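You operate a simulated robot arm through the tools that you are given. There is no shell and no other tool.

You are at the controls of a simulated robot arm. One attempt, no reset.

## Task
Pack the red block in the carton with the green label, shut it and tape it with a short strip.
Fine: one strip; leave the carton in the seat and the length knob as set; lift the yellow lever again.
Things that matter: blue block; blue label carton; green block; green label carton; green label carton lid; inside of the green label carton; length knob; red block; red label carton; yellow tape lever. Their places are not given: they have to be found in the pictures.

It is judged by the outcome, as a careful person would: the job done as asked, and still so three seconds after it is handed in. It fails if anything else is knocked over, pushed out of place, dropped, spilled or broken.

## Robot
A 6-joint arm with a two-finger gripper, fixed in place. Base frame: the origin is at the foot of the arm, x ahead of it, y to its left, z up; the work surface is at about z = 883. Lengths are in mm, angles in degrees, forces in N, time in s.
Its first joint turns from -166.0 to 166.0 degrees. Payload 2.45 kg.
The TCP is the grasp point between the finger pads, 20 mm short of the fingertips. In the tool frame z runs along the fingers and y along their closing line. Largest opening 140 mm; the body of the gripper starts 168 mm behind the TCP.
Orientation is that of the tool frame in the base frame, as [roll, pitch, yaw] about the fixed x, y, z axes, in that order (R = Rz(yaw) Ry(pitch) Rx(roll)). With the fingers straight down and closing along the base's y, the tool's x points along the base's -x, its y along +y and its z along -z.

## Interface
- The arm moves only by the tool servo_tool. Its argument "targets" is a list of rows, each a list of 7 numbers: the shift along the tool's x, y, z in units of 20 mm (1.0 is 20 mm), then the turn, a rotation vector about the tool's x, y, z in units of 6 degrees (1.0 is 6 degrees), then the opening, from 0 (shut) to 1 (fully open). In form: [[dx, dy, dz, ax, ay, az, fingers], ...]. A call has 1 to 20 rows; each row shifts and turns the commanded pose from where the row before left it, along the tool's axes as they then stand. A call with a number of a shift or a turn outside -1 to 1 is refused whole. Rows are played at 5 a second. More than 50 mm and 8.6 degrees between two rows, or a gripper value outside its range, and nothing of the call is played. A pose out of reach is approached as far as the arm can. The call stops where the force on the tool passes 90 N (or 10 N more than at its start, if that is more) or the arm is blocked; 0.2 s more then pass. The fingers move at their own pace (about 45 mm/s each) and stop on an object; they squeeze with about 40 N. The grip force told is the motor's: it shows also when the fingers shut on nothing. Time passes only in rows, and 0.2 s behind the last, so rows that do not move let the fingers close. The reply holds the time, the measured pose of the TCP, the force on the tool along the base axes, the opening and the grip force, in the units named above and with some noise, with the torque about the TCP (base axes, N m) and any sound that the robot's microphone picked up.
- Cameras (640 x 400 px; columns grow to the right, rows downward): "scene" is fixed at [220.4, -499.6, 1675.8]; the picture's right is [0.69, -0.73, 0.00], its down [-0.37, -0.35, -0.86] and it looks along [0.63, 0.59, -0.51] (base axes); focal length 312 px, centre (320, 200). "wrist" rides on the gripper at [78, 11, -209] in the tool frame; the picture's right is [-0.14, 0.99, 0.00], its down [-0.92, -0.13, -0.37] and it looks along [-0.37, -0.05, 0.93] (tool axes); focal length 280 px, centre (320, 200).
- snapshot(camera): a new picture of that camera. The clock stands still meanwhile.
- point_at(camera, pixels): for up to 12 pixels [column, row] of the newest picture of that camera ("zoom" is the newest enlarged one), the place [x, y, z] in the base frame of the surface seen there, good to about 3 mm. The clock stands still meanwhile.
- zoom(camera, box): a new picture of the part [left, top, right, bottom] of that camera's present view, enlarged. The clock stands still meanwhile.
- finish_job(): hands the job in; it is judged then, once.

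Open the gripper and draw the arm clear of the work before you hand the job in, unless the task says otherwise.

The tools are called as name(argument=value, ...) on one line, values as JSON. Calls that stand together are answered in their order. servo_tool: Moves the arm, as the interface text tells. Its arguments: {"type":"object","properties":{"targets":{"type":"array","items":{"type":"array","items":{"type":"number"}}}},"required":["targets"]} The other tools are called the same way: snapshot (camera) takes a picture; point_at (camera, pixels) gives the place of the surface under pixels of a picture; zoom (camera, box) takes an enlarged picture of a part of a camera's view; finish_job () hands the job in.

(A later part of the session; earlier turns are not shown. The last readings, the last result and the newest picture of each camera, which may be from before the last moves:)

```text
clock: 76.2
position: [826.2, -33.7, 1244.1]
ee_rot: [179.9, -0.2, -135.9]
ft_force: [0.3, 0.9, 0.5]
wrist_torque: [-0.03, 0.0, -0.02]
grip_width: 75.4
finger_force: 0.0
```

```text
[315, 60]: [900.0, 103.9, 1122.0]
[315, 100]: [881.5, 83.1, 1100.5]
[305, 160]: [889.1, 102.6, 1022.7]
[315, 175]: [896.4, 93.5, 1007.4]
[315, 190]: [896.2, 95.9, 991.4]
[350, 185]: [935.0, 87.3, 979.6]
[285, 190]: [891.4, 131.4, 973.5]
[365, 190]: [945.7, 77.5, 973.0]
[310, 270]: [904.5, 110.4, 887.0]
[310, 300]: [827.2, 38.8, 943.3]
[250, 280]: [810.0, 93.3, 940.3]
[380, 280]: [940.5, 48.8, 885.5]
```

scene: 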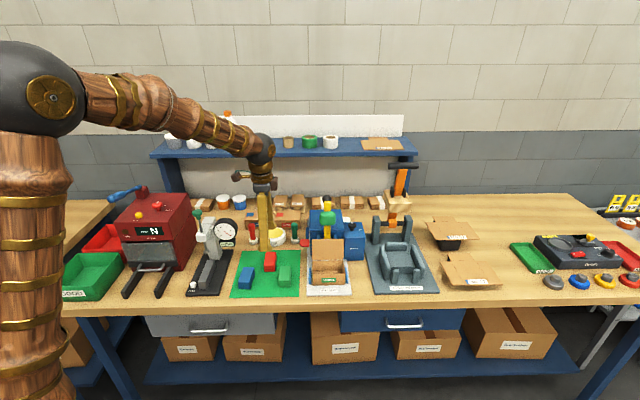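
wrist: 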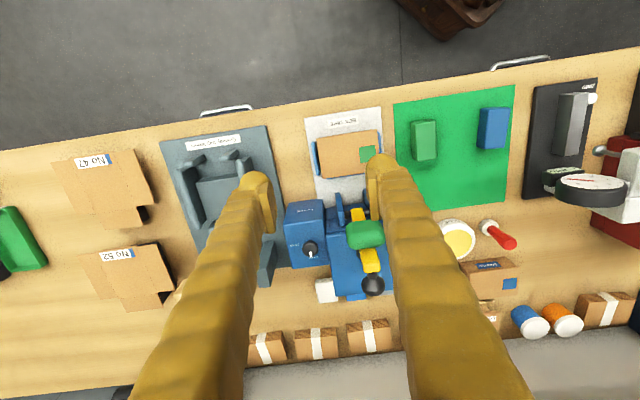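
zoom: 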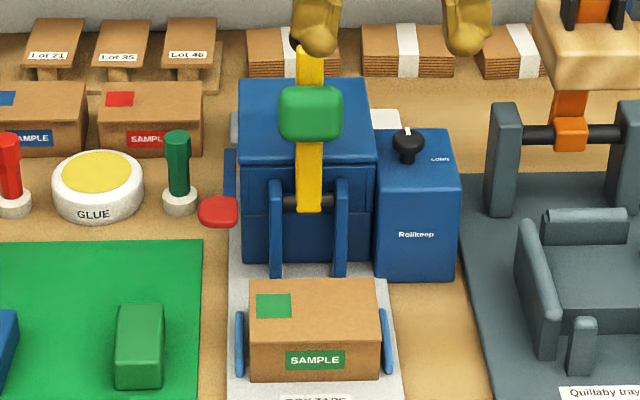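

Lid top is at z≈943. The lever pivots at about v=711, z=985; its ball handle sits at about u=546, v=757, z≈1122. I move above the ball with the fingers straddling it sideways.

servo_tool(targets=[[-0.932, 0.262, 0, 0, 0, 0, 0.5], [-0.932, 0.262, 0, 0, 0, 0, 0.5], [-0.932, 0.262, 0, 0, 0, 0, 0.5], [-0.932, 0.262, 0, 0, 0, 0, 0.5], [-0.932, 0.262, 0, 0, 0, 0, 0.5], [-0.932, 0.262, 0, 0, 0, 0, 0.5], [-0.932, 0.262, 0, 0, 0, 0, 0.5], [-0.932, 0.262, 0, 0, 0, 0, 0.5], [-0.932, 0.262, 0, 0, 0, 0, 0.5], [-0.932, 0.262, 0, 0, 0, 0, 0.5]])

snapshot(camera="wrist")

zoom(camera="wrist", box=[260, 90, 380, 240])

```text
clock: 78.3
position: [924.3, 133.5, 1242.7]
ee_rot: [179.9, -0.2, -136.0]
ft_force: [-0.5, 0.4, -0.6]
wrist_torque: [-0.03, -0.02, 0.05]
grip_width: 70.1
finger_force: 0.1
```

```text
taken
```

wrist: 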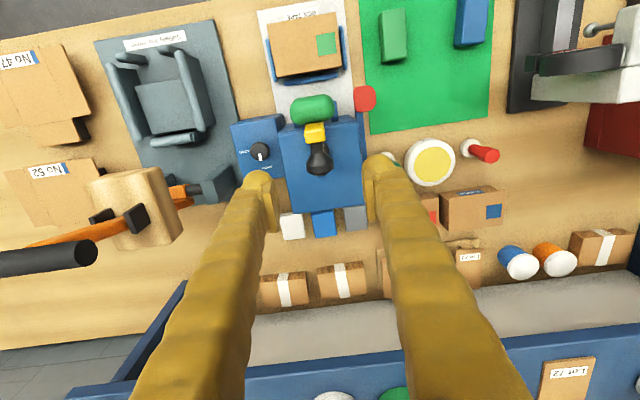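

```text
2.67 times, centred on (320, 165) of wrist
```

zoom: 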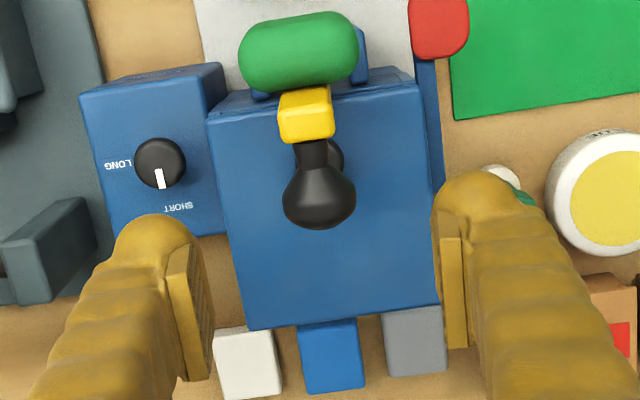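

The ball is at zoom pixel (320,205). I sample its surface to fix its centre and radius.

point_at(camera="zoom", pixels=[[320, 205], [320, 180], [320, 222], [293, 205], [347, 205], [313, 155], [310, 120], [300, 205], [340, 205], [320, 215], [320, 195], [330, 100]])

```text
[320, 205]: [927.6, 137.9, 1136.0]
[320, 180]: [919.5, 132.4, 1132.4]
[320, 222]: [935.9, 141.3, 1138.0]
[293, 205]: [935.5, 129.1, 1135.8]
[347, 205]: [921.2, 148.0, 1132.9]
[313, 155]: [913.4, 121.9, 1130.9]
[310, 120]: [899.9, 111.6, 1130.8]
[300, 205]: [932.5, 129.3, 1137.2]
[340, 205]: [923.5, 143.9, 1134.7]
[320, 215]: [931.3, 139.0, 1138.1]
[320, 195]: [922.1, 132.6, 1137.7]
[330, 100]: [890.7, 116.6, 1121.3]
```

Ball centre about u=546, v=761, z=1123, radius ~15. I descend to it with 70 mm opening.

servo_tool(targets=[[-0.18, 0, 0.95, 0, 0, 0, 0.5], [0, 0, 0.95, 0, 0, 0, 0.5], [0, 0, 0.95, 0, 0, 0, 0.5], [0, 0, 0.95, 0, 0, 0, 0.5], [0, 0, 0.95, 0, 0, 0, 0.5], [0, 0, 0.95, 0, 0, 0, 0.5], [0, 0, 0.28, 0, 0, 0, 0.5]])

zoom(camera="wrist", box=[240, 100, 400, 260])

zoom(camera="scene", box=[290, 150, 390, 270])

```text
clock: 80.0
position: [925.7, 136.0, 1122.4]
ee_rot: [179.8, -0.2, -136.0]
ft_force: [-1.0, -0.3, -0.1]
wrist_torque: [-0.03, 0.03, 0.03]
grip_width: 70.0
finger_force: 0.0
```

```text
2.50 times, centred on (320, 180) of wrist
```

zoom: 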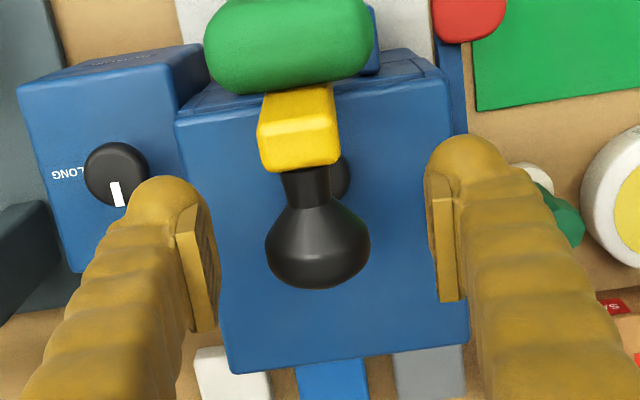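

```text
3.33 times, centred on (340, 210) of scene
```

zoom: 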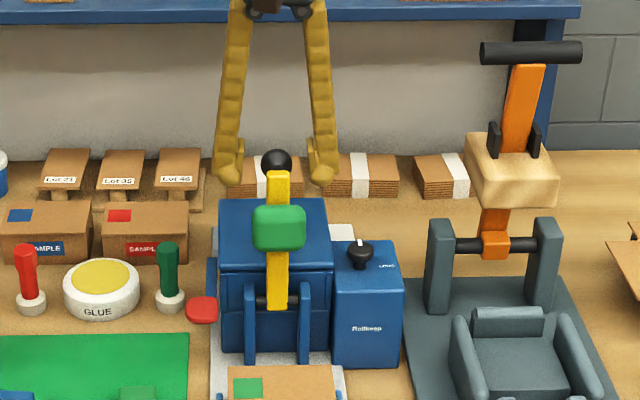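

The ball is between the pads, within ~3 mm of centre. I shift slightly back and close on it.

servo_tool(targets=[[-0.12, 0, 0, 0, 0, 0, 0.35], [0, 0, 0, 0, 0, 0, 0.17], [0, 0, 0, 0, 0, 0, 0.17], [0, 0, 0, 0, 0, 0, 0.17], [0, 0, 0, 0, 0, 0, 0.17]])

zoom(camera="wrist", box=[240, 100, 400, 260])

```text
clock: 81.2
position: [927.7, 136.6, 1122.4]
ee_rot: [179.9, -0.2, -136.0]
ft_force: [16.2, -15.8, -2.1]
wrist_torque: [0.16, -0.14, 0.33]
grip_width: 30.5
finger_force: 45.0
```

```text
2.50 times, centred on (320, 180) of wrist
```

zoom: 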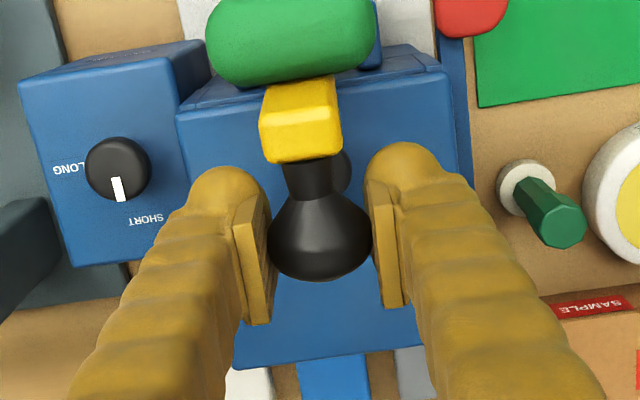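

The ball is gripped. I start the forward arc about the pivot with the first 10°.

servo_tool(targets=[[0.605, -0.03, -0.195, 0, 0, 0, 0.17], [0.625, 0, -0.14, 0, 0, 0, 0.17]])

zoom(camera="wrist", box=[240, 100, 400, 260])

```text
clock: 81.8
position: [911.0, 119.2, 1129.0]
ee_rot: [179.8, -0.2, -136.1]
ft_force: [30.2, -21.2, -15.2]
wrist_torque: [0.72, -1.06, 0.43]
grip_width: 30.8
finger_force: 45.3
```

```text
2.50 times, centred on (320, 180) of wrist
```

zoom: 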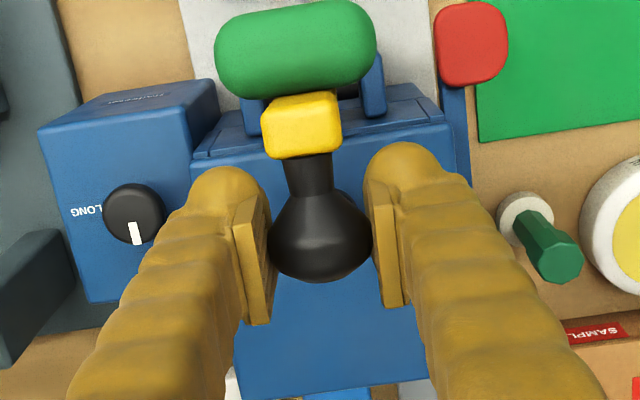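

The lever follows with low resistance. I ease the sideways offset and continue the arc to vertical and beyond.

servo_tool(targets=[[0.635, -0.06, -0.09, 0, 0, 0, 0.17], [0.635, -0.02, -0.03, 0, 0, 0, 0.17], [0.635, 0, 0.03, 0, 0, 0, 0.17], [0.63, 0, 0.09, 0, 0, 0, 0.17]])

zoom(camera="wrist", box=[240, 100, 400, 260])

zoom(camera="scene", box=[290, 150, 390, 300])

```text
clock: 82.8
position: [875.3, 83.8, 1128.5]
ee_rot: [179.9, -0.2, -135.9]
ft_force: [23.0, -3.4, -23.6]
wrist_torque: [0.97, -1.04, 0.29]
grip_width: 31.2
finger_force: 44.9
```

```text
2.50 times, centred on (320, 180) of wrist
```

zoom: 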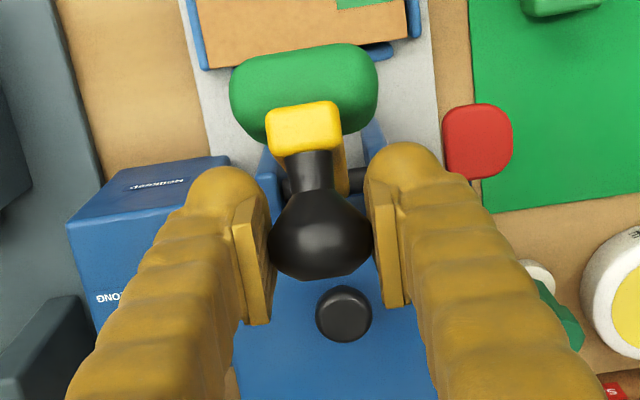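

```text
2.67 times, centred on (340, 225) of scene
```

zoom: 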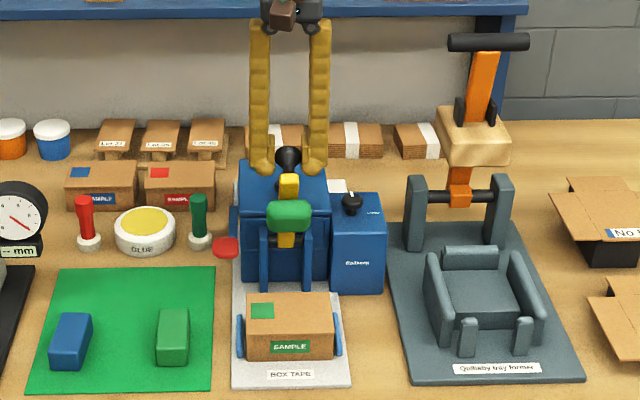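

The lever is past vertical; forces stay moderate. I continue along the arc another 30°.

servo_tool(targets=[[0.735, -0.01, 0.155, 0, 0, 0, 0.17], [0.725, 0, 0.235, 0, 0, 0, 0.17], [0.695, 0, 0.315, 0, 0, 0, 0.17], [0.66, 0, 0.38, 0, 0, 0, 0.17], [0.615, 0, 0.45, 0, 0, 0, 0.17]])

zoom(camera="wrist", box=[240, 100, 400, 260])

zoom(camera="scene", box=[290, 150, 390, 300])

```text
clock: 84.0
position: [826.9, 35.5, 1100.0]
ee_rot: [-180.0, -0.2, -136.0]
ft_force: [13.9, 0.7, -0.4]
wrist_torque: [0.74, -1.02, 0.15]
grip_width: 30.7
finger_force: 45.1
```

```text
2.50 times, centred on (320, 180) of wrist
```

zoom: 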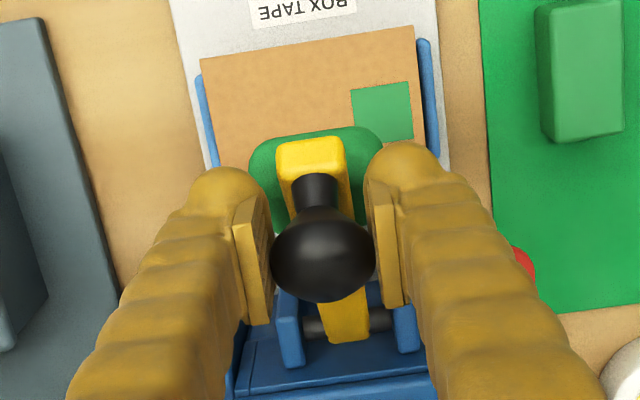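

```text
2.67 times, centred on (340, 225) of scene
```

zoom: 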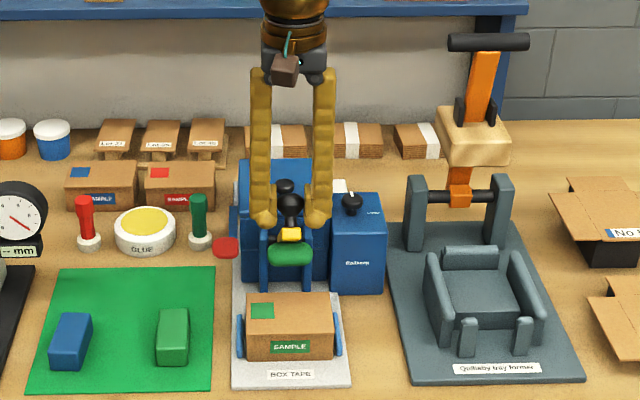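

Forces are small and the pad is descending toward the carton. I continue another 24° of arc.

servo_tool(targets=[[0.56, 0, 0.53, 0, 0, 0, 0.17], [0.51, 0, 0.575, 0, 0, 0, 0.17], [0.445, 0, 0.62, 0, 0, 0, 0.17], [0.38, 0, 0.66, 0, 0, 0, 0.17]])

zoom(camera="wrist", box=[240, 100, 400, 260])

zoom(camera="scene", box=[290, 180, 370, 300])

```text
clock: 85.0
position: [798.5, 8.7, 1053.0]
ee_rot: [-179.9, -0.2, -136.0]
ft_force: [17.2, -41.0, 20.1]
wrist_torque: [1.24, -0.94, -0.41]
grip_width: 30.4
finger_force: 45.4
```

```text
2.50 times, centred on (320, 180) of wrist
```

zoom: 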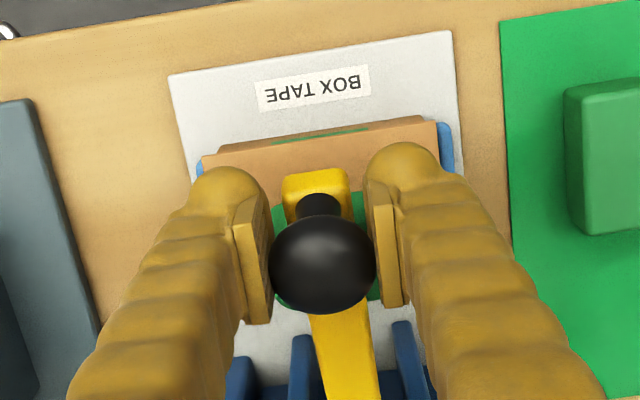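

```text
3.33 times, centred on (330, 240) of scene
```

zoom: 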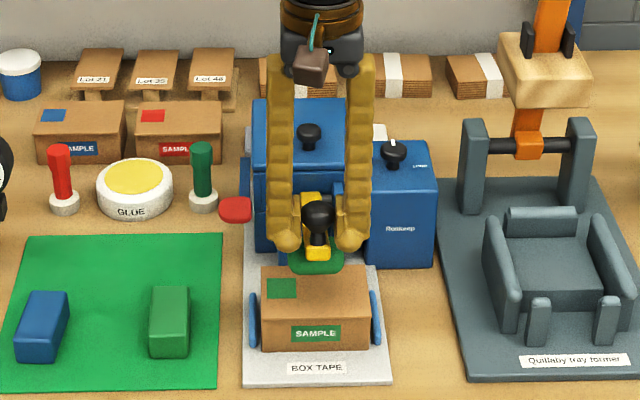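

The pad is now close above the lid. I ease sideways and continue 12° more.

servo_tool(targets=[[0.26, -0.06, 0.74, 0, 0, 0, 0.17], [0.235, -0.02, 0.725, 0, 0, 0, 0.17]])

zoom(camera="wrist", box=[240, 100, 400, 260])

zoom(camera="scene", box=[290, 180, 370, 300])

```text
clock: 85.5
position: [791.8, 0.2, 1021.7]
ee_rot: [179.9, -0.2, -135.9]
ft_force: [13.1, -39.0, 15.8]
wrist_torque: [1.34, -0.72, -0.25]
grip_width: 31.0
finger_force: 44.5
```

```text
2.50 times, centred on (320, 180) of wrist
```

zoom: 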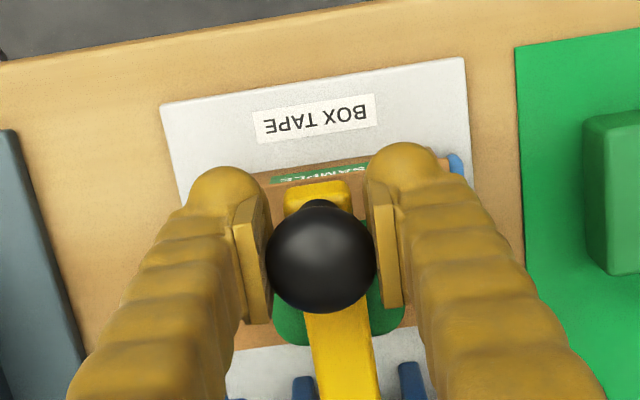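

```text
3.33 times, centred on (330, 240) of scene
```

zoom: 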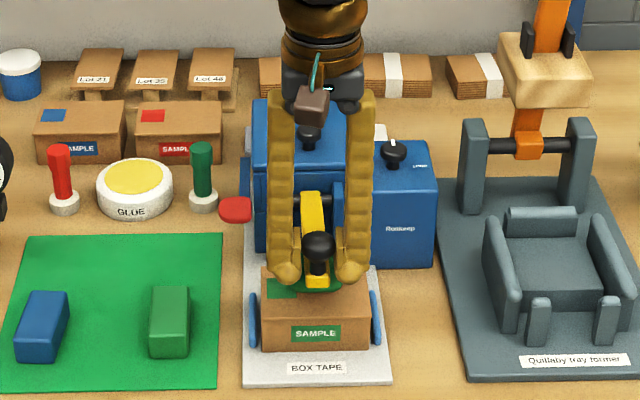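

The pad is near the lid (ball z 1022). I press on in small steps, watching force and sound.

servo_tool(targets=[[0.095, -0.03, 0.4, 0, 0, 0, 0.17], [0.05, 0, 0.3, 0, 0, 0, 0.17]])

zoom(camera="scene", box=[300, 200, 360, 300])

```text
clock: 86.2
position: [789.3, -0.7, 1007.8]
ee_rot: [179.7, -0.3, -135.9]
ft_force: [-3.0, -29.3, 14.0]
wrist_torque: [1.18, -0.85, -0.16]
grip_width: 30.4
finger_force: 45.0
```

```text
4.00 times, centred on (330, 250) of scene
```

zoom: 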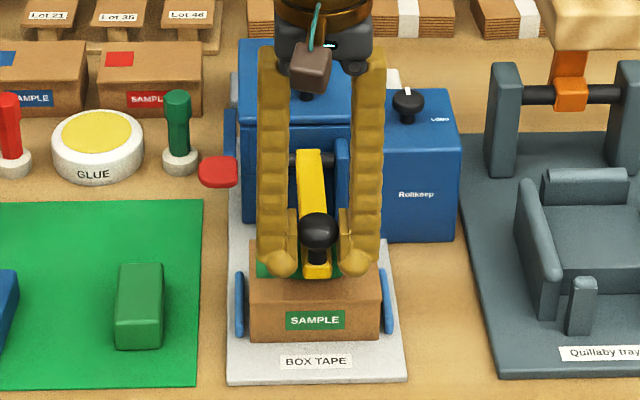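

No firm contact yet at z 1008. I press further in 6 mm steps.

servo_tool(targets=[[0.03, -0.02, 0.3, 0, 0, 0, 0.17], [0.02, 0, 0.3, 0, 0, 0, 0.17]])

zoom(camera="scene", box=[300, 200, 360, 300])

zoom(camera="wrist", box=[240, 100, 400, 260])

```text
clock: 86.8
position: [792.2, -1.2, 998.2]
ee_rot: [-179.9, 0.0, -135.9]
ft_force: [-8.9, 0.4, 47.2]
wrist_torque: [0.13, -0.3, -0.03]
grip_width: 30.4
finger_force: 45.0
```

```text
4.00 times, centred on (330, 250) of scene
```

zoom: 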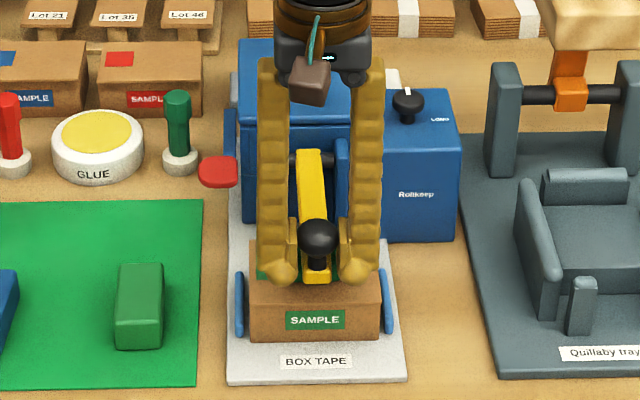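

```text
2.50 times, centred on (320, 180) of wrist
```

zoom: 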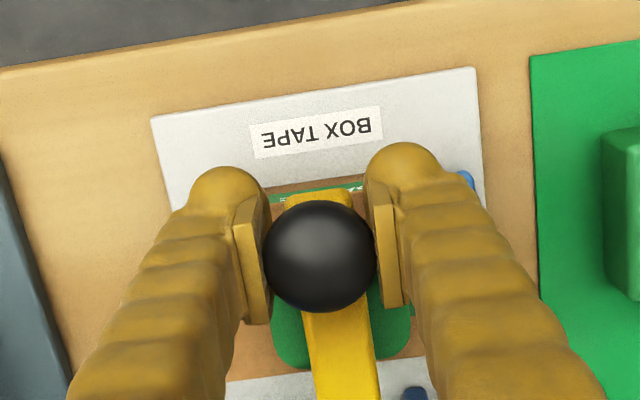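

Resistance rises (47 N up), the pad is on the lid. I press slightly more to complete the stroke.

servo_tool(targets=[[0, 0, 0.15, 0, 0, 0, 0.17], [0, 0, 0.1, 0, 0, 0, 0.17], [0, 0, 0, 0, 0, 0, 0.17]])

zoom(camera="scene", box=[300, 200, 360, 300])

```text
clock: 87.5
position: [790.4, -1.1, 991.9]
ee_rot: [179.9, -0.1, -136.0]
ft_force: [1.6, 22.1, 44.6]
wrist_torque: [-0.39, 0.08, -0.09]
grip_width: 30.4
finger_force: 44.9
```

```text
4.00 times, centred on (330, 250) of scene
```

zoom: 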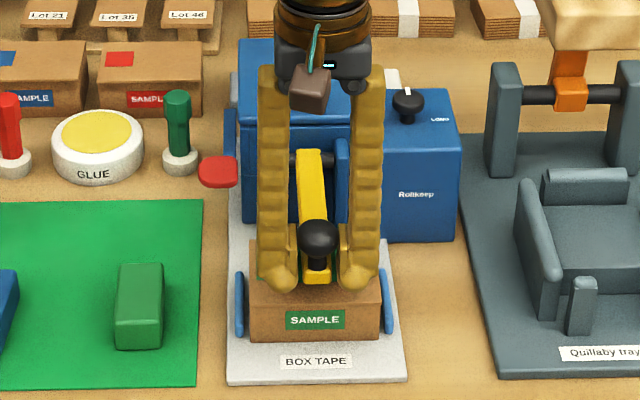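

The fingers may be slipping down on the ball. I zoom in on the pad/lid contact.

zoom(camera="scene", box=[315, 235, 350, 290])

zoom(camera="wrist", box=[260, 120, 380, 260])

point_at(camera="zoom", pixels=[[320, 160], [325, 130], [290, 250], [320, 330], [240, 330], [400, 320], [250, 110], [320, 90]])

```text
7.27 times, centred on (332, 262) of scene
```

zoom: 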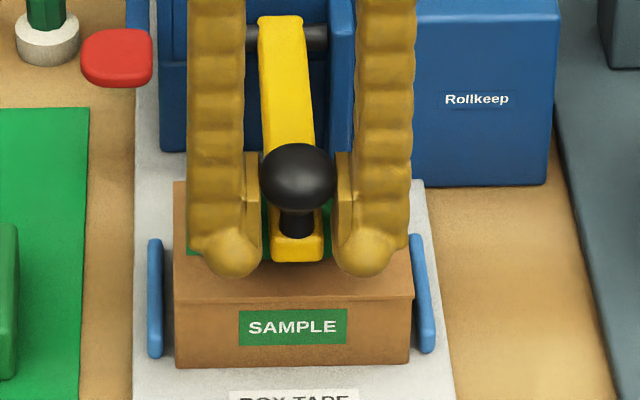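

```text
2.86 times, centred on (320, 190) of wrist
```

zoom: 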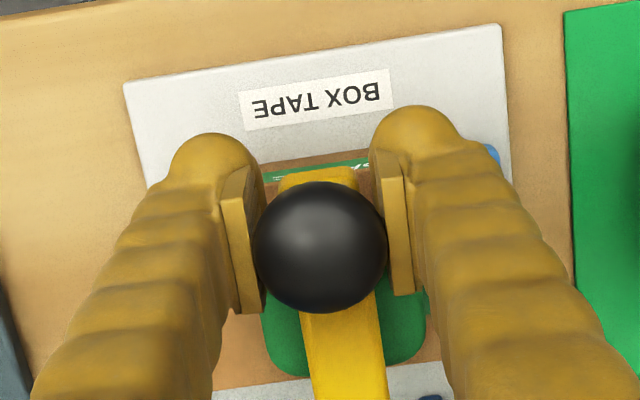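

```text
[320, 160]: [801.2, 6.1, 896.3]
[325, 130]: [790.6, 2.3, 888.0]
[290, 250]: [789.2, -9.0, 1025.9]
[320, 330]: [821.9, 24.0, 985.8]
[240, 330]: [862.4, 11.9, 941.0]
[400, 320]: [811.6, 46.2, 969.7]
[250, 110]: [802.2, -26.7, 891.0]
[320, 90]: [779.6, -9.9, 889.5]
```

The ball's centre is ~1010 while the pads slipped to 992, so friction alone can't press further. I open the fingers a little to see whether the lever stays down by itself.

servo_tool(targets=[[0, 0, -0.05, 0, 0, 0, 0.26], [0, 0, 0, 0, 0, 0, 0.3]])

zoom(camera="scene", box=[315, 235, 350, 290])

zoom(camera="wrist", box=[260, 120, 380, 260])

```text
clock: 88.2
position: [790.1, -2.9, 991.6]
ee_rot: [179.9, -0.2, -136.0]
ft_force: [0.0, -0.2, 0.9]
wrist_torque: [-0.01, -0.04, 0.02]
grip_width: 41.7
finger_force: 0.1
```

```text
7.27 times, centred on (332, 262) of scene
```

zoom: 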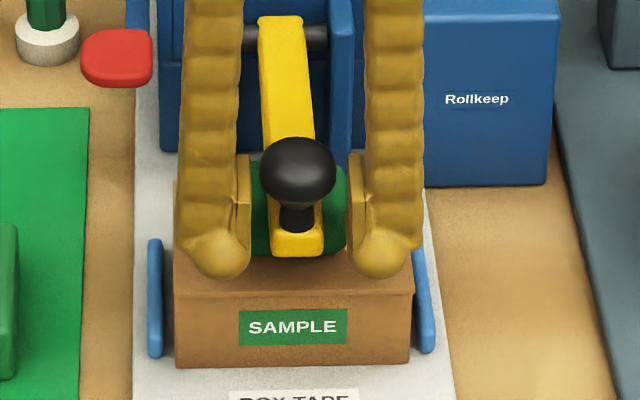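

```text
2.86 times, centred on (320, 190) of wrist
```

zoom: 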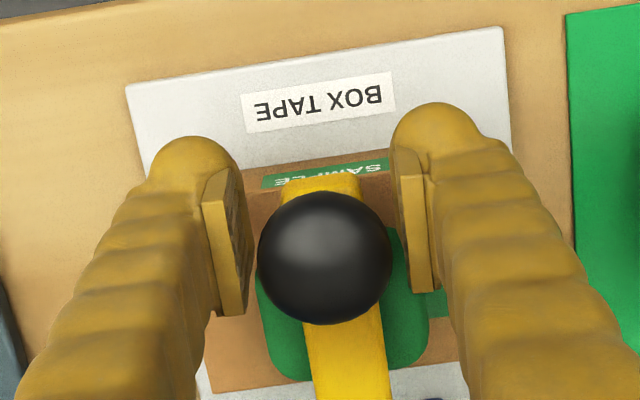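

The lever stays down when released, rising just slightly. I rise above the ball, close the fingers and will press on its top.

servo_tool(targets=[[0, 0, -0.9, 0, 0, 0, 0.32], [0, 0, -0.9, 0, 0, 0, 0.32], [0, 0, -0.95, 0, 0, 0, 0.32], [0, 0, -0.95, 0, 0, 0, 0.32], [0, 0, 0, 0, 0, 0, 0], [0, 0, 0, 0, 0, 0, 0], [0, 0, 0, 0, 0, 0, 0], [0, 0, 0, 0, 0, 0, 0]])

snapshot(camera="wrist")

zoom(camera="scene", box=[300, 200, 360, 300])

point_at(camera="zoom", pixels=[[316, 225], [316, 240], [316, 232], [300, 235], [335, 235], [314, 175], [310, 160], [320, 272], [290, 265], [270, 275], [345, 255], [360, 285]])

```text
clock: 90.0
position: [790.8, -2.8, 1066.6]
ee_rot: [179.9, -0.2, -136.0]
ft_force: [0.0, 0.2, -0.5]
wrist_torque: [-0.02, 0.01, -0.02]
grip_width: 0.4
finger_force: 29.4
```

```text
taken
```

wrist: 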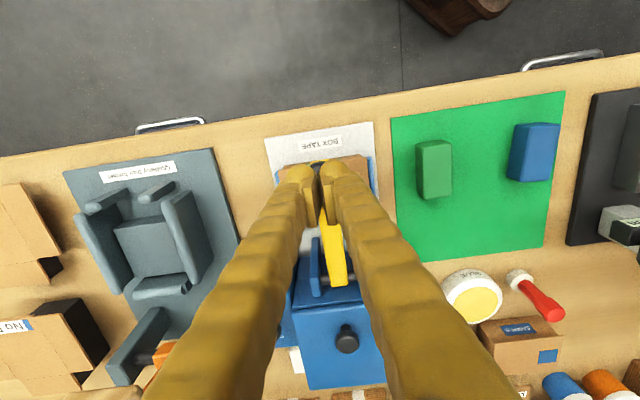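

```text
4.00 times, centred on (330, 250) of scene
```

zoom: 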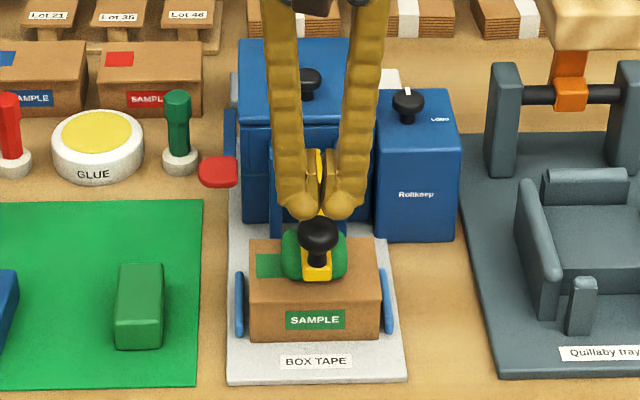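

```text
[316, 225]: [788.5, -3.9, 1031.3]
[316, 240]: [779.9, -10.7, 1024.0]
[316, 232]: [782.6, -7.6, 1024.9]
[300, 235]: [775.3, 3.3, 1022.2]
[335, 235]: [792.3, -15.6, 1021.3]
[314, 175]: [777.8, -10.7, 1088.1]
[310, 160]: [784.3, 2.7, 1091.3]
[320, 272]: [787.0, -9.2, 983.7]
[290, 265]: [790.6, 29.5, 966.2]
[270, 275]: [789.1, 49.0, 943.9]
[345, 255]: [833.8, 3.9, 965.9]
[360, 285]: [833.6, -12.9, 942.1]
```

Closed fingertips are over the ball (top z≈1031). I descend and press in small steps.

servo_tool(targets=[[-0.08, 0.1, 0.5, 0, 0, 0, 0], [0, 0, 0.25, 0, 0, 0, 0], [0, 0, 0.2, 0, 0, 0, 0], [0.01, 0, 0.2, 0, 0, 0, 0]])

zoom(camera="scene", box=[300, 200, 360, 300])

```text
clock: 91.0
position: [788.9, -1.7, 1046.1]
ee_rot: [-180.0, -0.1, -135.9]
ft_force: [-20.1, -4.7, 47.5]
wrist_torque: [-0.1, 0.46, 0.03]
grip_width: 6.2
finger_force: 29.8
```

```text
4.00 times, centred on (330, 250) of scene
```

zoom: 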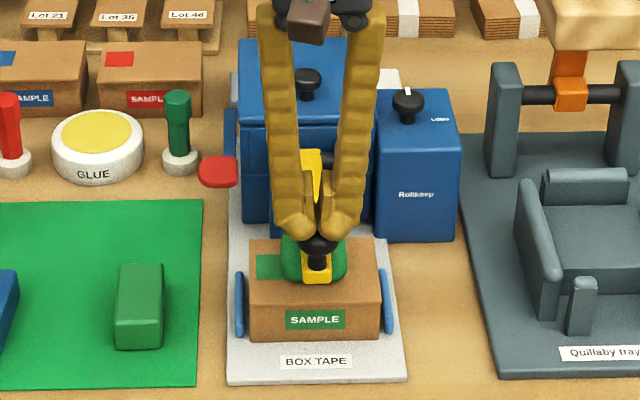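

The ball wedges slightly between the closed tips (47 N). I continue pressing in small steps.

servo_tool(targets=[[0, 0, 0.15, 0, 0, 0, 0], [0, 0, 0.15, 0, 0, 0, 0], [0, 0, 0.15, 0, 0, 0, 0]])

zoom(camera="scene", box=[300, 200, 360, 300])

point_at(camera="zoom", pixels=[[318, 245], [320, 274], [290, 265], [345, 255], [270, 280], [305, 240]])

```text
clock: 91.4
position: [789.7, -1.3, 1046.3]
ee_rot: [-179.8, -0.1, -136.0]
ft_force: [-12.5, 5.5, 40.1]
wrist_torque: [0.01, 0.42, -0.03]
grip_width: 6.0
finger_force: 29.2
stopped in row 2: the force on the tool passed its limit at 99 N (the readings are from after the stop); the commanded pose is now the measured one
```

```text
4.00 times, centred on (330, 250) of scene
```

zoom: 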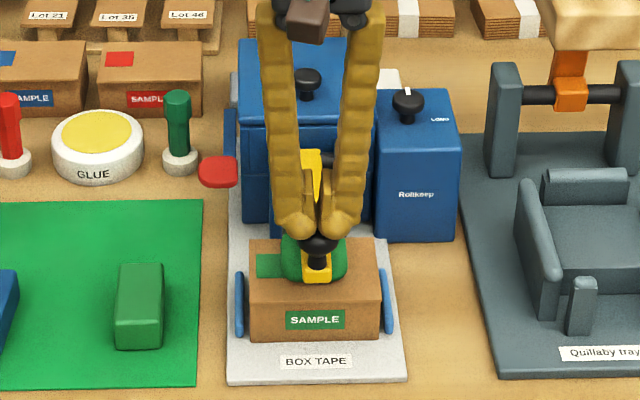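

```text
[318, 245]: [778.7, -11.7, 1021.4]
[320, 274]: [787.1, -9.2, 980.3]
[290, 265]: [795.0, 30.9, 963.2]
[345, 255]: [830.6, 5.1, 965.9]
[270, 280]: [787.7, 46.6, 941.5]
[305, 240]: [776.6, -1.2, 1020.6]
```

A hard stop at 99 N: the lever is fully down with the pad on the lid. Now I go up, reopen, and regrip the ball to lift the lever again.

servo_tool(targets=[[0, 0, -0.9, 0, 0, 0, 0], [0, 0, -0.3, 0, 0, 0, 0.45], [0, 0, 0, 0, 0, 0, 0.45], [0, 0, 0, 0, 0, 0, 0.45], [0, 0, 0, 0, 0, 0, 0.45], [0, 0, 0.9, 0, 0, 0, 0.45], [0, 0, 0.9, 0, 0, 0, 0.45], [0, 0, 0.95, 0, 0, 0, 0.45]])

zoom(camera="wrist", box=[240, 100, 400, 260])

zoom(camera="scene", box=[300, 200, 360, 300])

```text
clock: 93.2
position: [788.9, -0.2, 1012.1]
ee_rot: [180.0, -0.1, -136.0]
ft_force: [-0.3, 0.5, 0.0]
wrist_torque: [-0.04, 0.01, 0.0]
grip_width: 63.1
finger_force: 0.0
```

```text
2.50 times, centred on (320, 180) of wrist
```

zoom: 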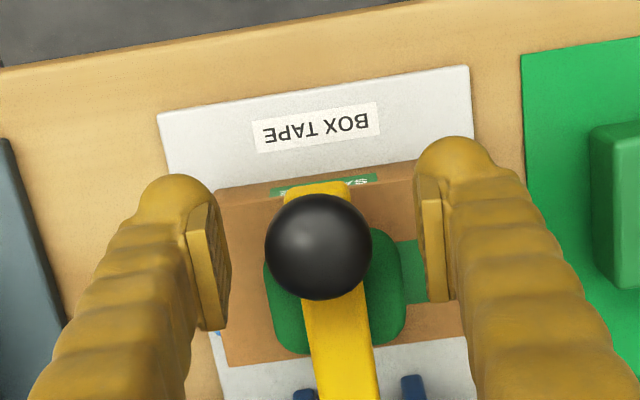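

```text
4.00 times, centred on (330, 250) of scene
```

zoom: 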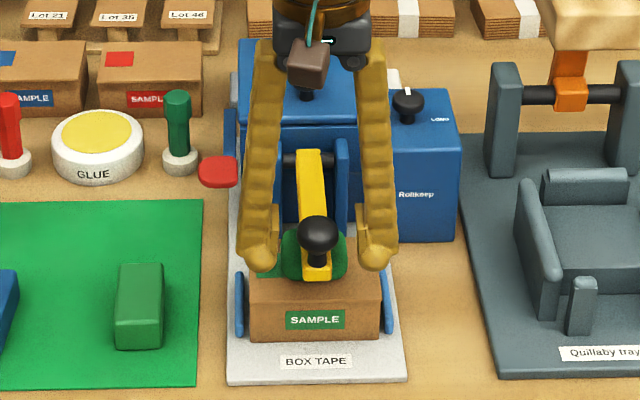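

The ball is between the pads again. I close on it and begin lifting the lever back along the arc.

servo_tool(targets=[[-0.1, 0, 0, 0, 0, 0, 0.3], [0, 0, 0, 0, 0, 0, 0.17], [0, 0, 0, 0, 0, 0, 0.17], [0, 0, 0, 0, 0, 0, 0.17], [0, 0, 0, 0, 0, 0, 0.17]])

servo_tool(targets=[[-0.195, 0, -0.74, 0, 0, 0, 0.17], [-0.265, 0, -0.715, 0, 0, 0, 0.17], [-0.34, 0, -0.685, 0, 0, 0, 0.17]])

zoom(camera="scene", box=[300, 190, 360, 300])

zoom(camera="wrist", box=[240, 80, 400, 260])

```text
clock: 94.4
position: [792.3, 0.5, 1011.5]
ee_rot: [-179.9, 0.0, -136.0]
ft_force: [14.5, -11.4, -3.4]
wrist_torque: [-0.01, 0.39, 0.02]
grip_width: 30.4
finger_force: 44.9
```

```text
clock: 95.2
position: [804.8, 13.1, 1055.2]
ee_rot: [180.0, -0.1, -136.0]
ft_force: [26.0, -0.4, -19.4]
wrist_torque: [-0.69, 0.73, 0.08]
grip_width: 30.6
finger_force: 45.6
```

```text
3.64 times, centred on (330, 245) of scene
```

zoom: 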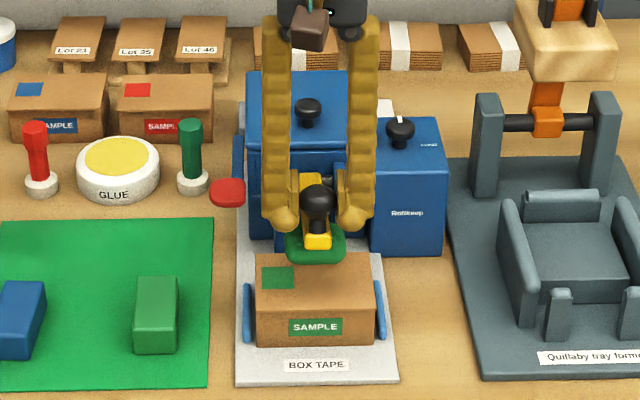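

```text
2.22 times, centred on (320, 170) of wrist
```

zoom: 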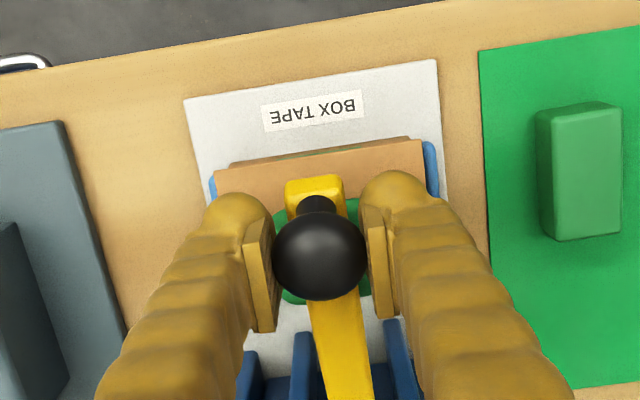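

The lever lifts with the grip. I continue the arc upward so that I can inspect the lid for the strip.

servo_tool(targets=[[-0.41, -0.02, -0.645, 0, 0, 0, 0.17], [-0.48, 0, -0.595, 0, 0, 0, 0.17], [-0.535, 0, -0.545, 0, 0, 0, 0.17], [-0.59, 0, -0.49, 0, 0, 0, 0.17], [-0.635, 0, -0.42, 0, 0, 0, 0.17], [-0.68, 0, -0.355, 0, 0, 0, 0.17]])

zoom(camera="scene", box=[300, 190, 360, 300])

zoom(camera="wrist", box=[240, 80, 400, 260])

```text
clock: 96.6
position: [850.4, 59.0, 1115.3]
ee_rot: [-179.9, -0.1, -135.8]
ft_force: [-27.5, 22.7, -16.5]
wrist_torque: [-1.1, 0.75, 0.3]
grip_width: 31.2
finger_force: 45.4
```

```text
3.64 times, centred on (330, 245) of scene
```

zoom: 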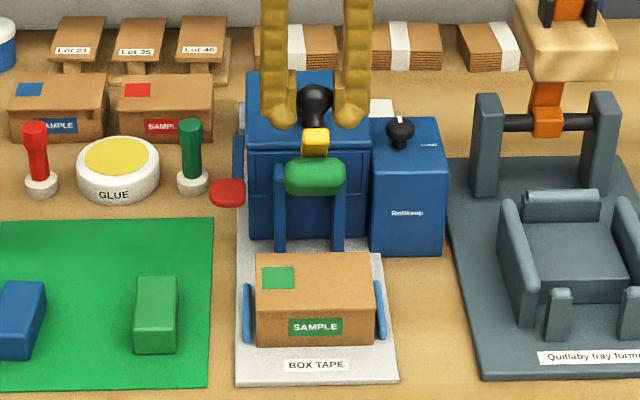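

```text
2.22 times, centred on (320, 170) of wrist
```

zoom: 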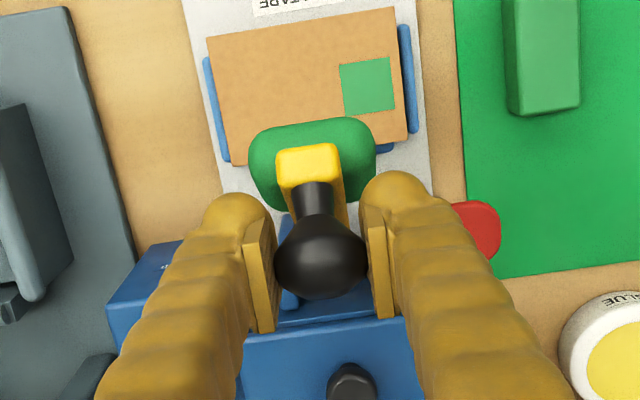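

No strip on the lid yet. I first return the lever fully up, then look again.

servo_tool(targets=[[-0.71, 0.05, -0.26, 0, 0, 0, 0.17], [-0.735, 0.03, -0.2, 0, 0, 0, 0.17], [-0.755, 0, -0.13, 0, 0, 0, 0.17], [-0.76, 0, -0.045, 0, 0, 0, 0.17], [-0.765, 0, 0.035, 0, 0, 0, 0.17]])

servo_tool(targets=[[-0.755, 0, 0.11, 0, 0, 0, 0.17], [-0.74, 0, 0.195, 0, 0, 0, 0.17], [-0.3, 0, 0.1, 0, 0, 0, 0.17]])

zoom(camera="scene", box=[300, 190, 360, 300])

zoom(camera="wrist", box=[240, 60, 400, 260])

```text
clock: 97.8
position: [904.0, 111.7, 1128.9]
ee_rot: [-179.9, 0.0, -136.0]
ft_force: [-30.1, 19.5, -4.6]
wrist_torque: [-0.83, 0.64, 0.47]
grip_width: 30.8
finger_force: 45.1
```

```text
clock: 98.6
position: [929.6, 136.7, 1121.9]
ee_rot: [-179.9, 0.0, -136.0]
ft_force: [-32.4, 27.9, 11.1]
wrist_torque: [-0.71, 0.83, 0.54]
grip_width: 30.6
finger_force: 45.0
```

```text
3.64 times, centred on (330, 245) of scene
```

zoom: 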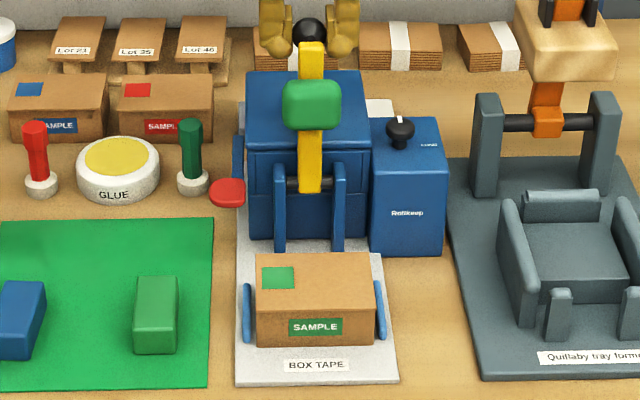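

```text
2.00 times, centred on (320, 160) of wrist
```

zoom: 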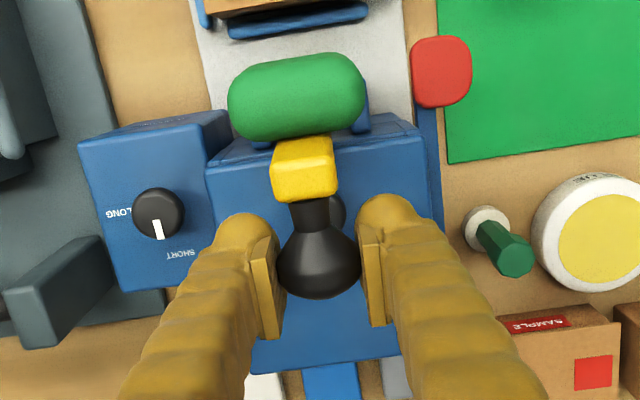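

The lever is up again, with no strip on the lid. I look closer at the machine, including the red tab at the left, for anything preventing taping.

zoom(camera="scene", box=[305, 215, 340, 265])

zoom(camera="scene", box=[310, 245, 350, 290])

zoom(camera="wrist", box=[330, 60, 390, 130])

```text
8.00 times, centred on (322, 240) of scene
```

zoom: 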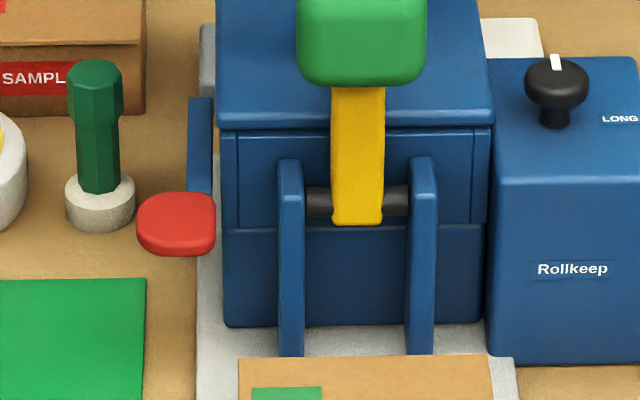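

```text
8.89 times, centred on (330, 268) of scene
```

zoom: 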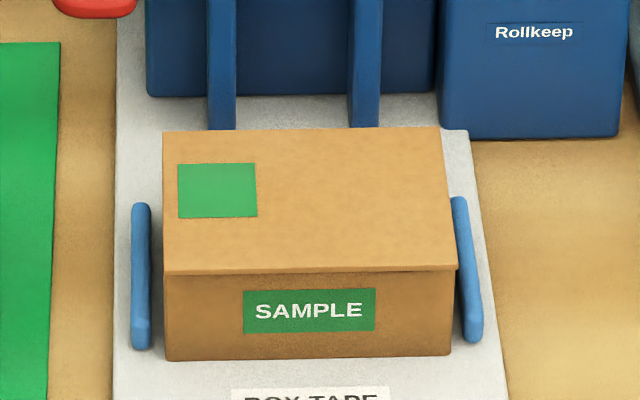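

```text
5.71 times, centred on (360, 95) of wrist
```

zoom: 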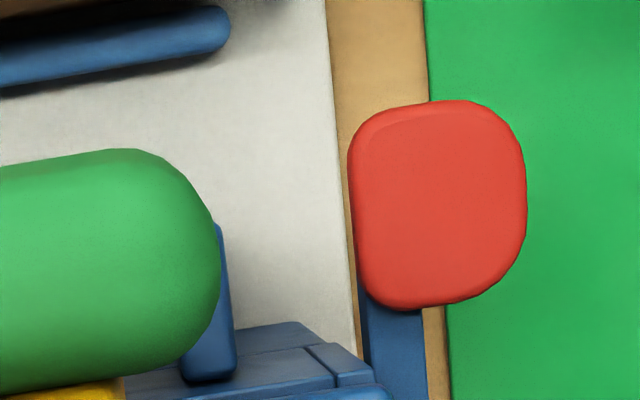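

Nothing obvious; the lid looks flat. I release the ball, rise, and go for a close look at the lid and pad from the wrist camera.

servo_tool(targets=[[0, 0.06, 0, 0, 0, 0, 0.35], [0, 0, 0, 0, 0, 0, 0.5], [0, 0, -0.8, 0, 0, 0, 0.5], [0, 0, -0.95, 0, 0, 0, 0.5], [0, 0, -0.95, 0, 0, 0, 0.5], [0, 0, -0.95, 0, 0, 0, 0.5], [0.9, 0, -0.5, 0, 0, 0, 0.5], [0.95, 0, 0, 0, 0, 0, 0.5], [0.95, 0, 0, 0, 0, 0, 0.5], [0.95, 0, 0, 0, 0, 0, 0.5], [0.95, 0, 0, 0, 0, 0, 0.5], [0.95, 0, 0, 0, 0, 0, 0.5], [0.95, 0, 0, 0, 0, 0, 0.5], [0.95, 0, 0, 0, 0, 0, 0.5], [0.95, 0, 0, 0, 0, 0, 0.5]])

snapshot(camera="wrist")

zoom(camera="wrist", box=[270, 90, 370, 200])

snapshot(camera="scene")

```text
clock: 101.8
position: [807.0, 17.8, 1202.6]
ee_rot: [-179.8, -0.2, -136.0]
ft_force: [0.7, 0.6, 0.0]
wrist_torque: [-0.04, 0.0, -0.05]
grip_width: 70.2
finger_force: 0.1
```

```text
taken
```

wrist: 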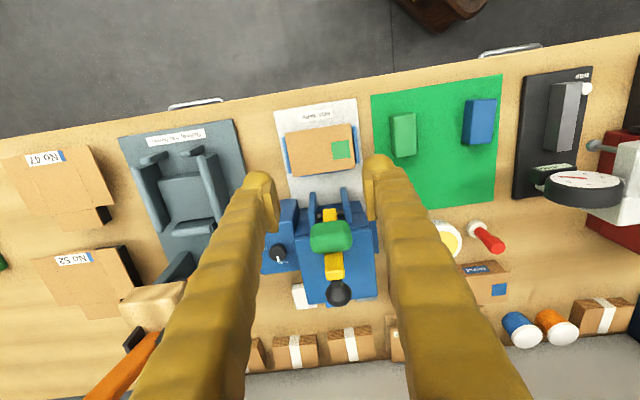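

```text
3.64 times, centred on (320, 145) of wrist
```

zoom: 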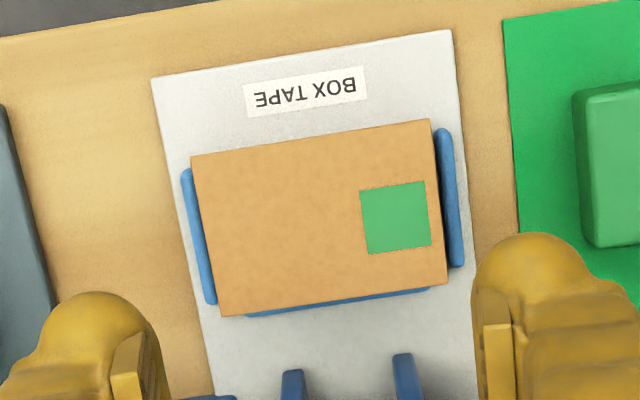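

```text
taken
```

scene: 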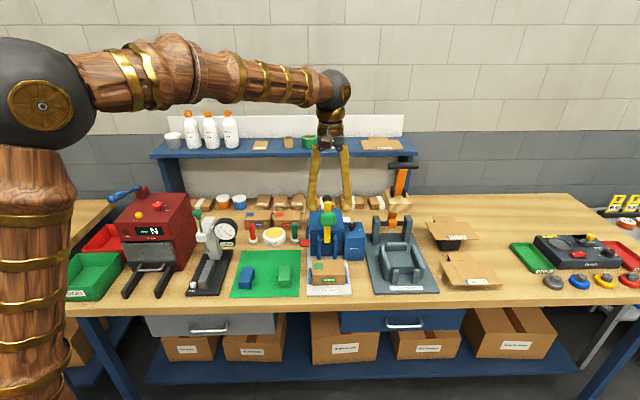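

I measure the lid's plane in detail (front, back, left, right) to see whether it is truly shut.

zoom(camera="wrist", box=[270, 90, 370, 200])

point_at(camera="zoom", pixels=[[200, 165], [260, 155], [320, 147], [380, 138], [425, 130], [210, 230], [300, 220], [340, 215], [228, 305], [300, 296], [370, 286], [438, 276]])

zoom(camera="scene", box=[310, 250, 350, 290])

point_at(camera="zoom", pixels=[[165, 95], [300, 90], [435, 85], [170, 160], [300, 160], [440, 160], [170, 220], [300, 218], [445, 215], [180, 250], [300, 250], [440, 245]])

```text
3.64 times, centred on (320, 145) of wrist
```

zoom: 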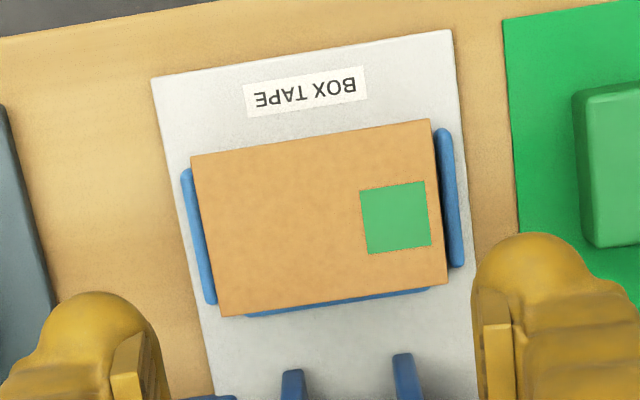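

```text
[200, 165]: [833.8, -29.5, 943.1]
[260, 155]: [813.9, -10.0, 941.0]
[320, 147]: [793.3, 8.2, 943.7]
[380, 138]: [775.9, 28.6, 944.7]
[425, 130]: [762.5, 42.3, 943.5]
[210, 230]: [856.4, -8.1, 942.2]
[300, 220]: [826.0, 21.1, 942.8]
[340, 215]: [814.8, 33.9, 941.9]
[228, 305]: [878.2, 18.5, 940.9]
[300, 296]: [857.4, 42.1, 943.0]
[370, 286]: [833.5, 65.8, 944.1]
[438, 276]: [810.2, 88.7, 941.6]
```

```text
10.00 times, centred on (330, 270) of scene
```

zoom: 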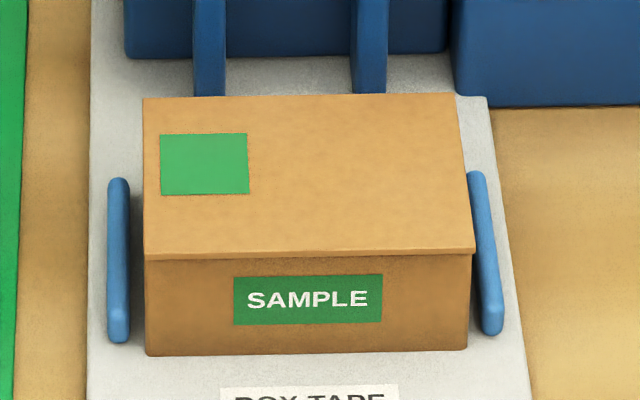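

```text
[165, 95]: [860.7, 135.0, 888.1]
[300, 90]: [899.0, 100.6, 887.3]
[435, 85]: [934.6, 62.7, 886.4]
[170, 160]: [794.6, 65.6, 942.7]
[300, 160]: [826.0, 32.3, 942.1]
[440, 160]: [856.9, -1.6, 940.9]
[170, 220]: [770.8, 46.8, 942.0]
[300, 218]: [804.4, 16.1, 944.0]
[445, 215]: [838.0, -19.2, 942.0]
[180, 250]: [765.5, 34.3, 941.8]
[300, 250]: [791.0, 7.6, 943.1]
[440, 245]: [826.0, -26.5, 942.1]
```

The lid is flat and fully shut at z≈942.5, so the stroke probably wasn't held down firmly or long enough. I'll redo the pull and this time press firmly from above and hold; first back over the ball.

servo_tool(targets=[[-0.941, 0, 0, 0, 0, 0, 0.5], [-0.941, 0, 0, 0, 0, 0, 0.5], [-0.941, 0, 0, 0, 0, 0, 0.5], [-0.941, 0, 0, 0, 0, 0, 0.5], [-0.941, 0, 0, 0, 0, 0, 0.5], [-0.941, 0, 0, 0, 0, 0, 0.5], [-0.941, 0, 0, 0, 0, 0, 0.5], [-0.941, 0, 0, 0, 0, 0, 0.5], [-0.941, 0, 0, 0, 0, 0, 0.5], [0, 0, 0.95, 0, 0, 0, 0.5], [0, 0, 0.95, 0, 0, 0, 0.5], [0, 0, 0.95, 0, 0, 0, 0.5], [0, 0, 0.95, 0, 0, 0, 0.5], [0, 0, 0.22, 0, 0, 0, 0.5]])

zoom(camera="wrist", box=[240, 100, 400, 260])

```text
clock: 104.8
position: [930.2, 137.8, 1122.9]
ee_rot: [-180.0, -0.1, -136.0]
ft_force: [-0.2, 0.3, -0.5]
wrist_torque: [0.02, 0.03, 0.0]
grip_width: 70.0
finger_force: 0.0
```

```text
2.50 times, centred on (320, 180) of wrist
```

zoom: 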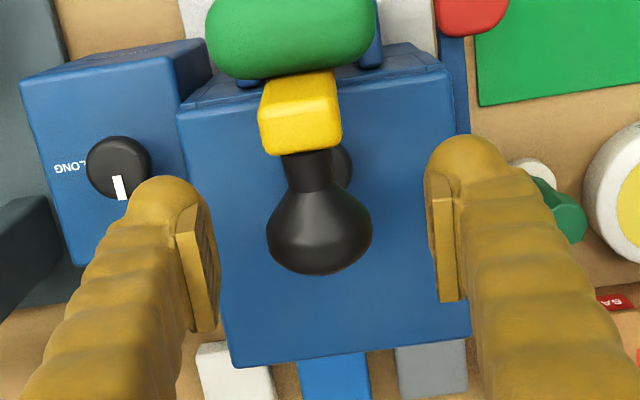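

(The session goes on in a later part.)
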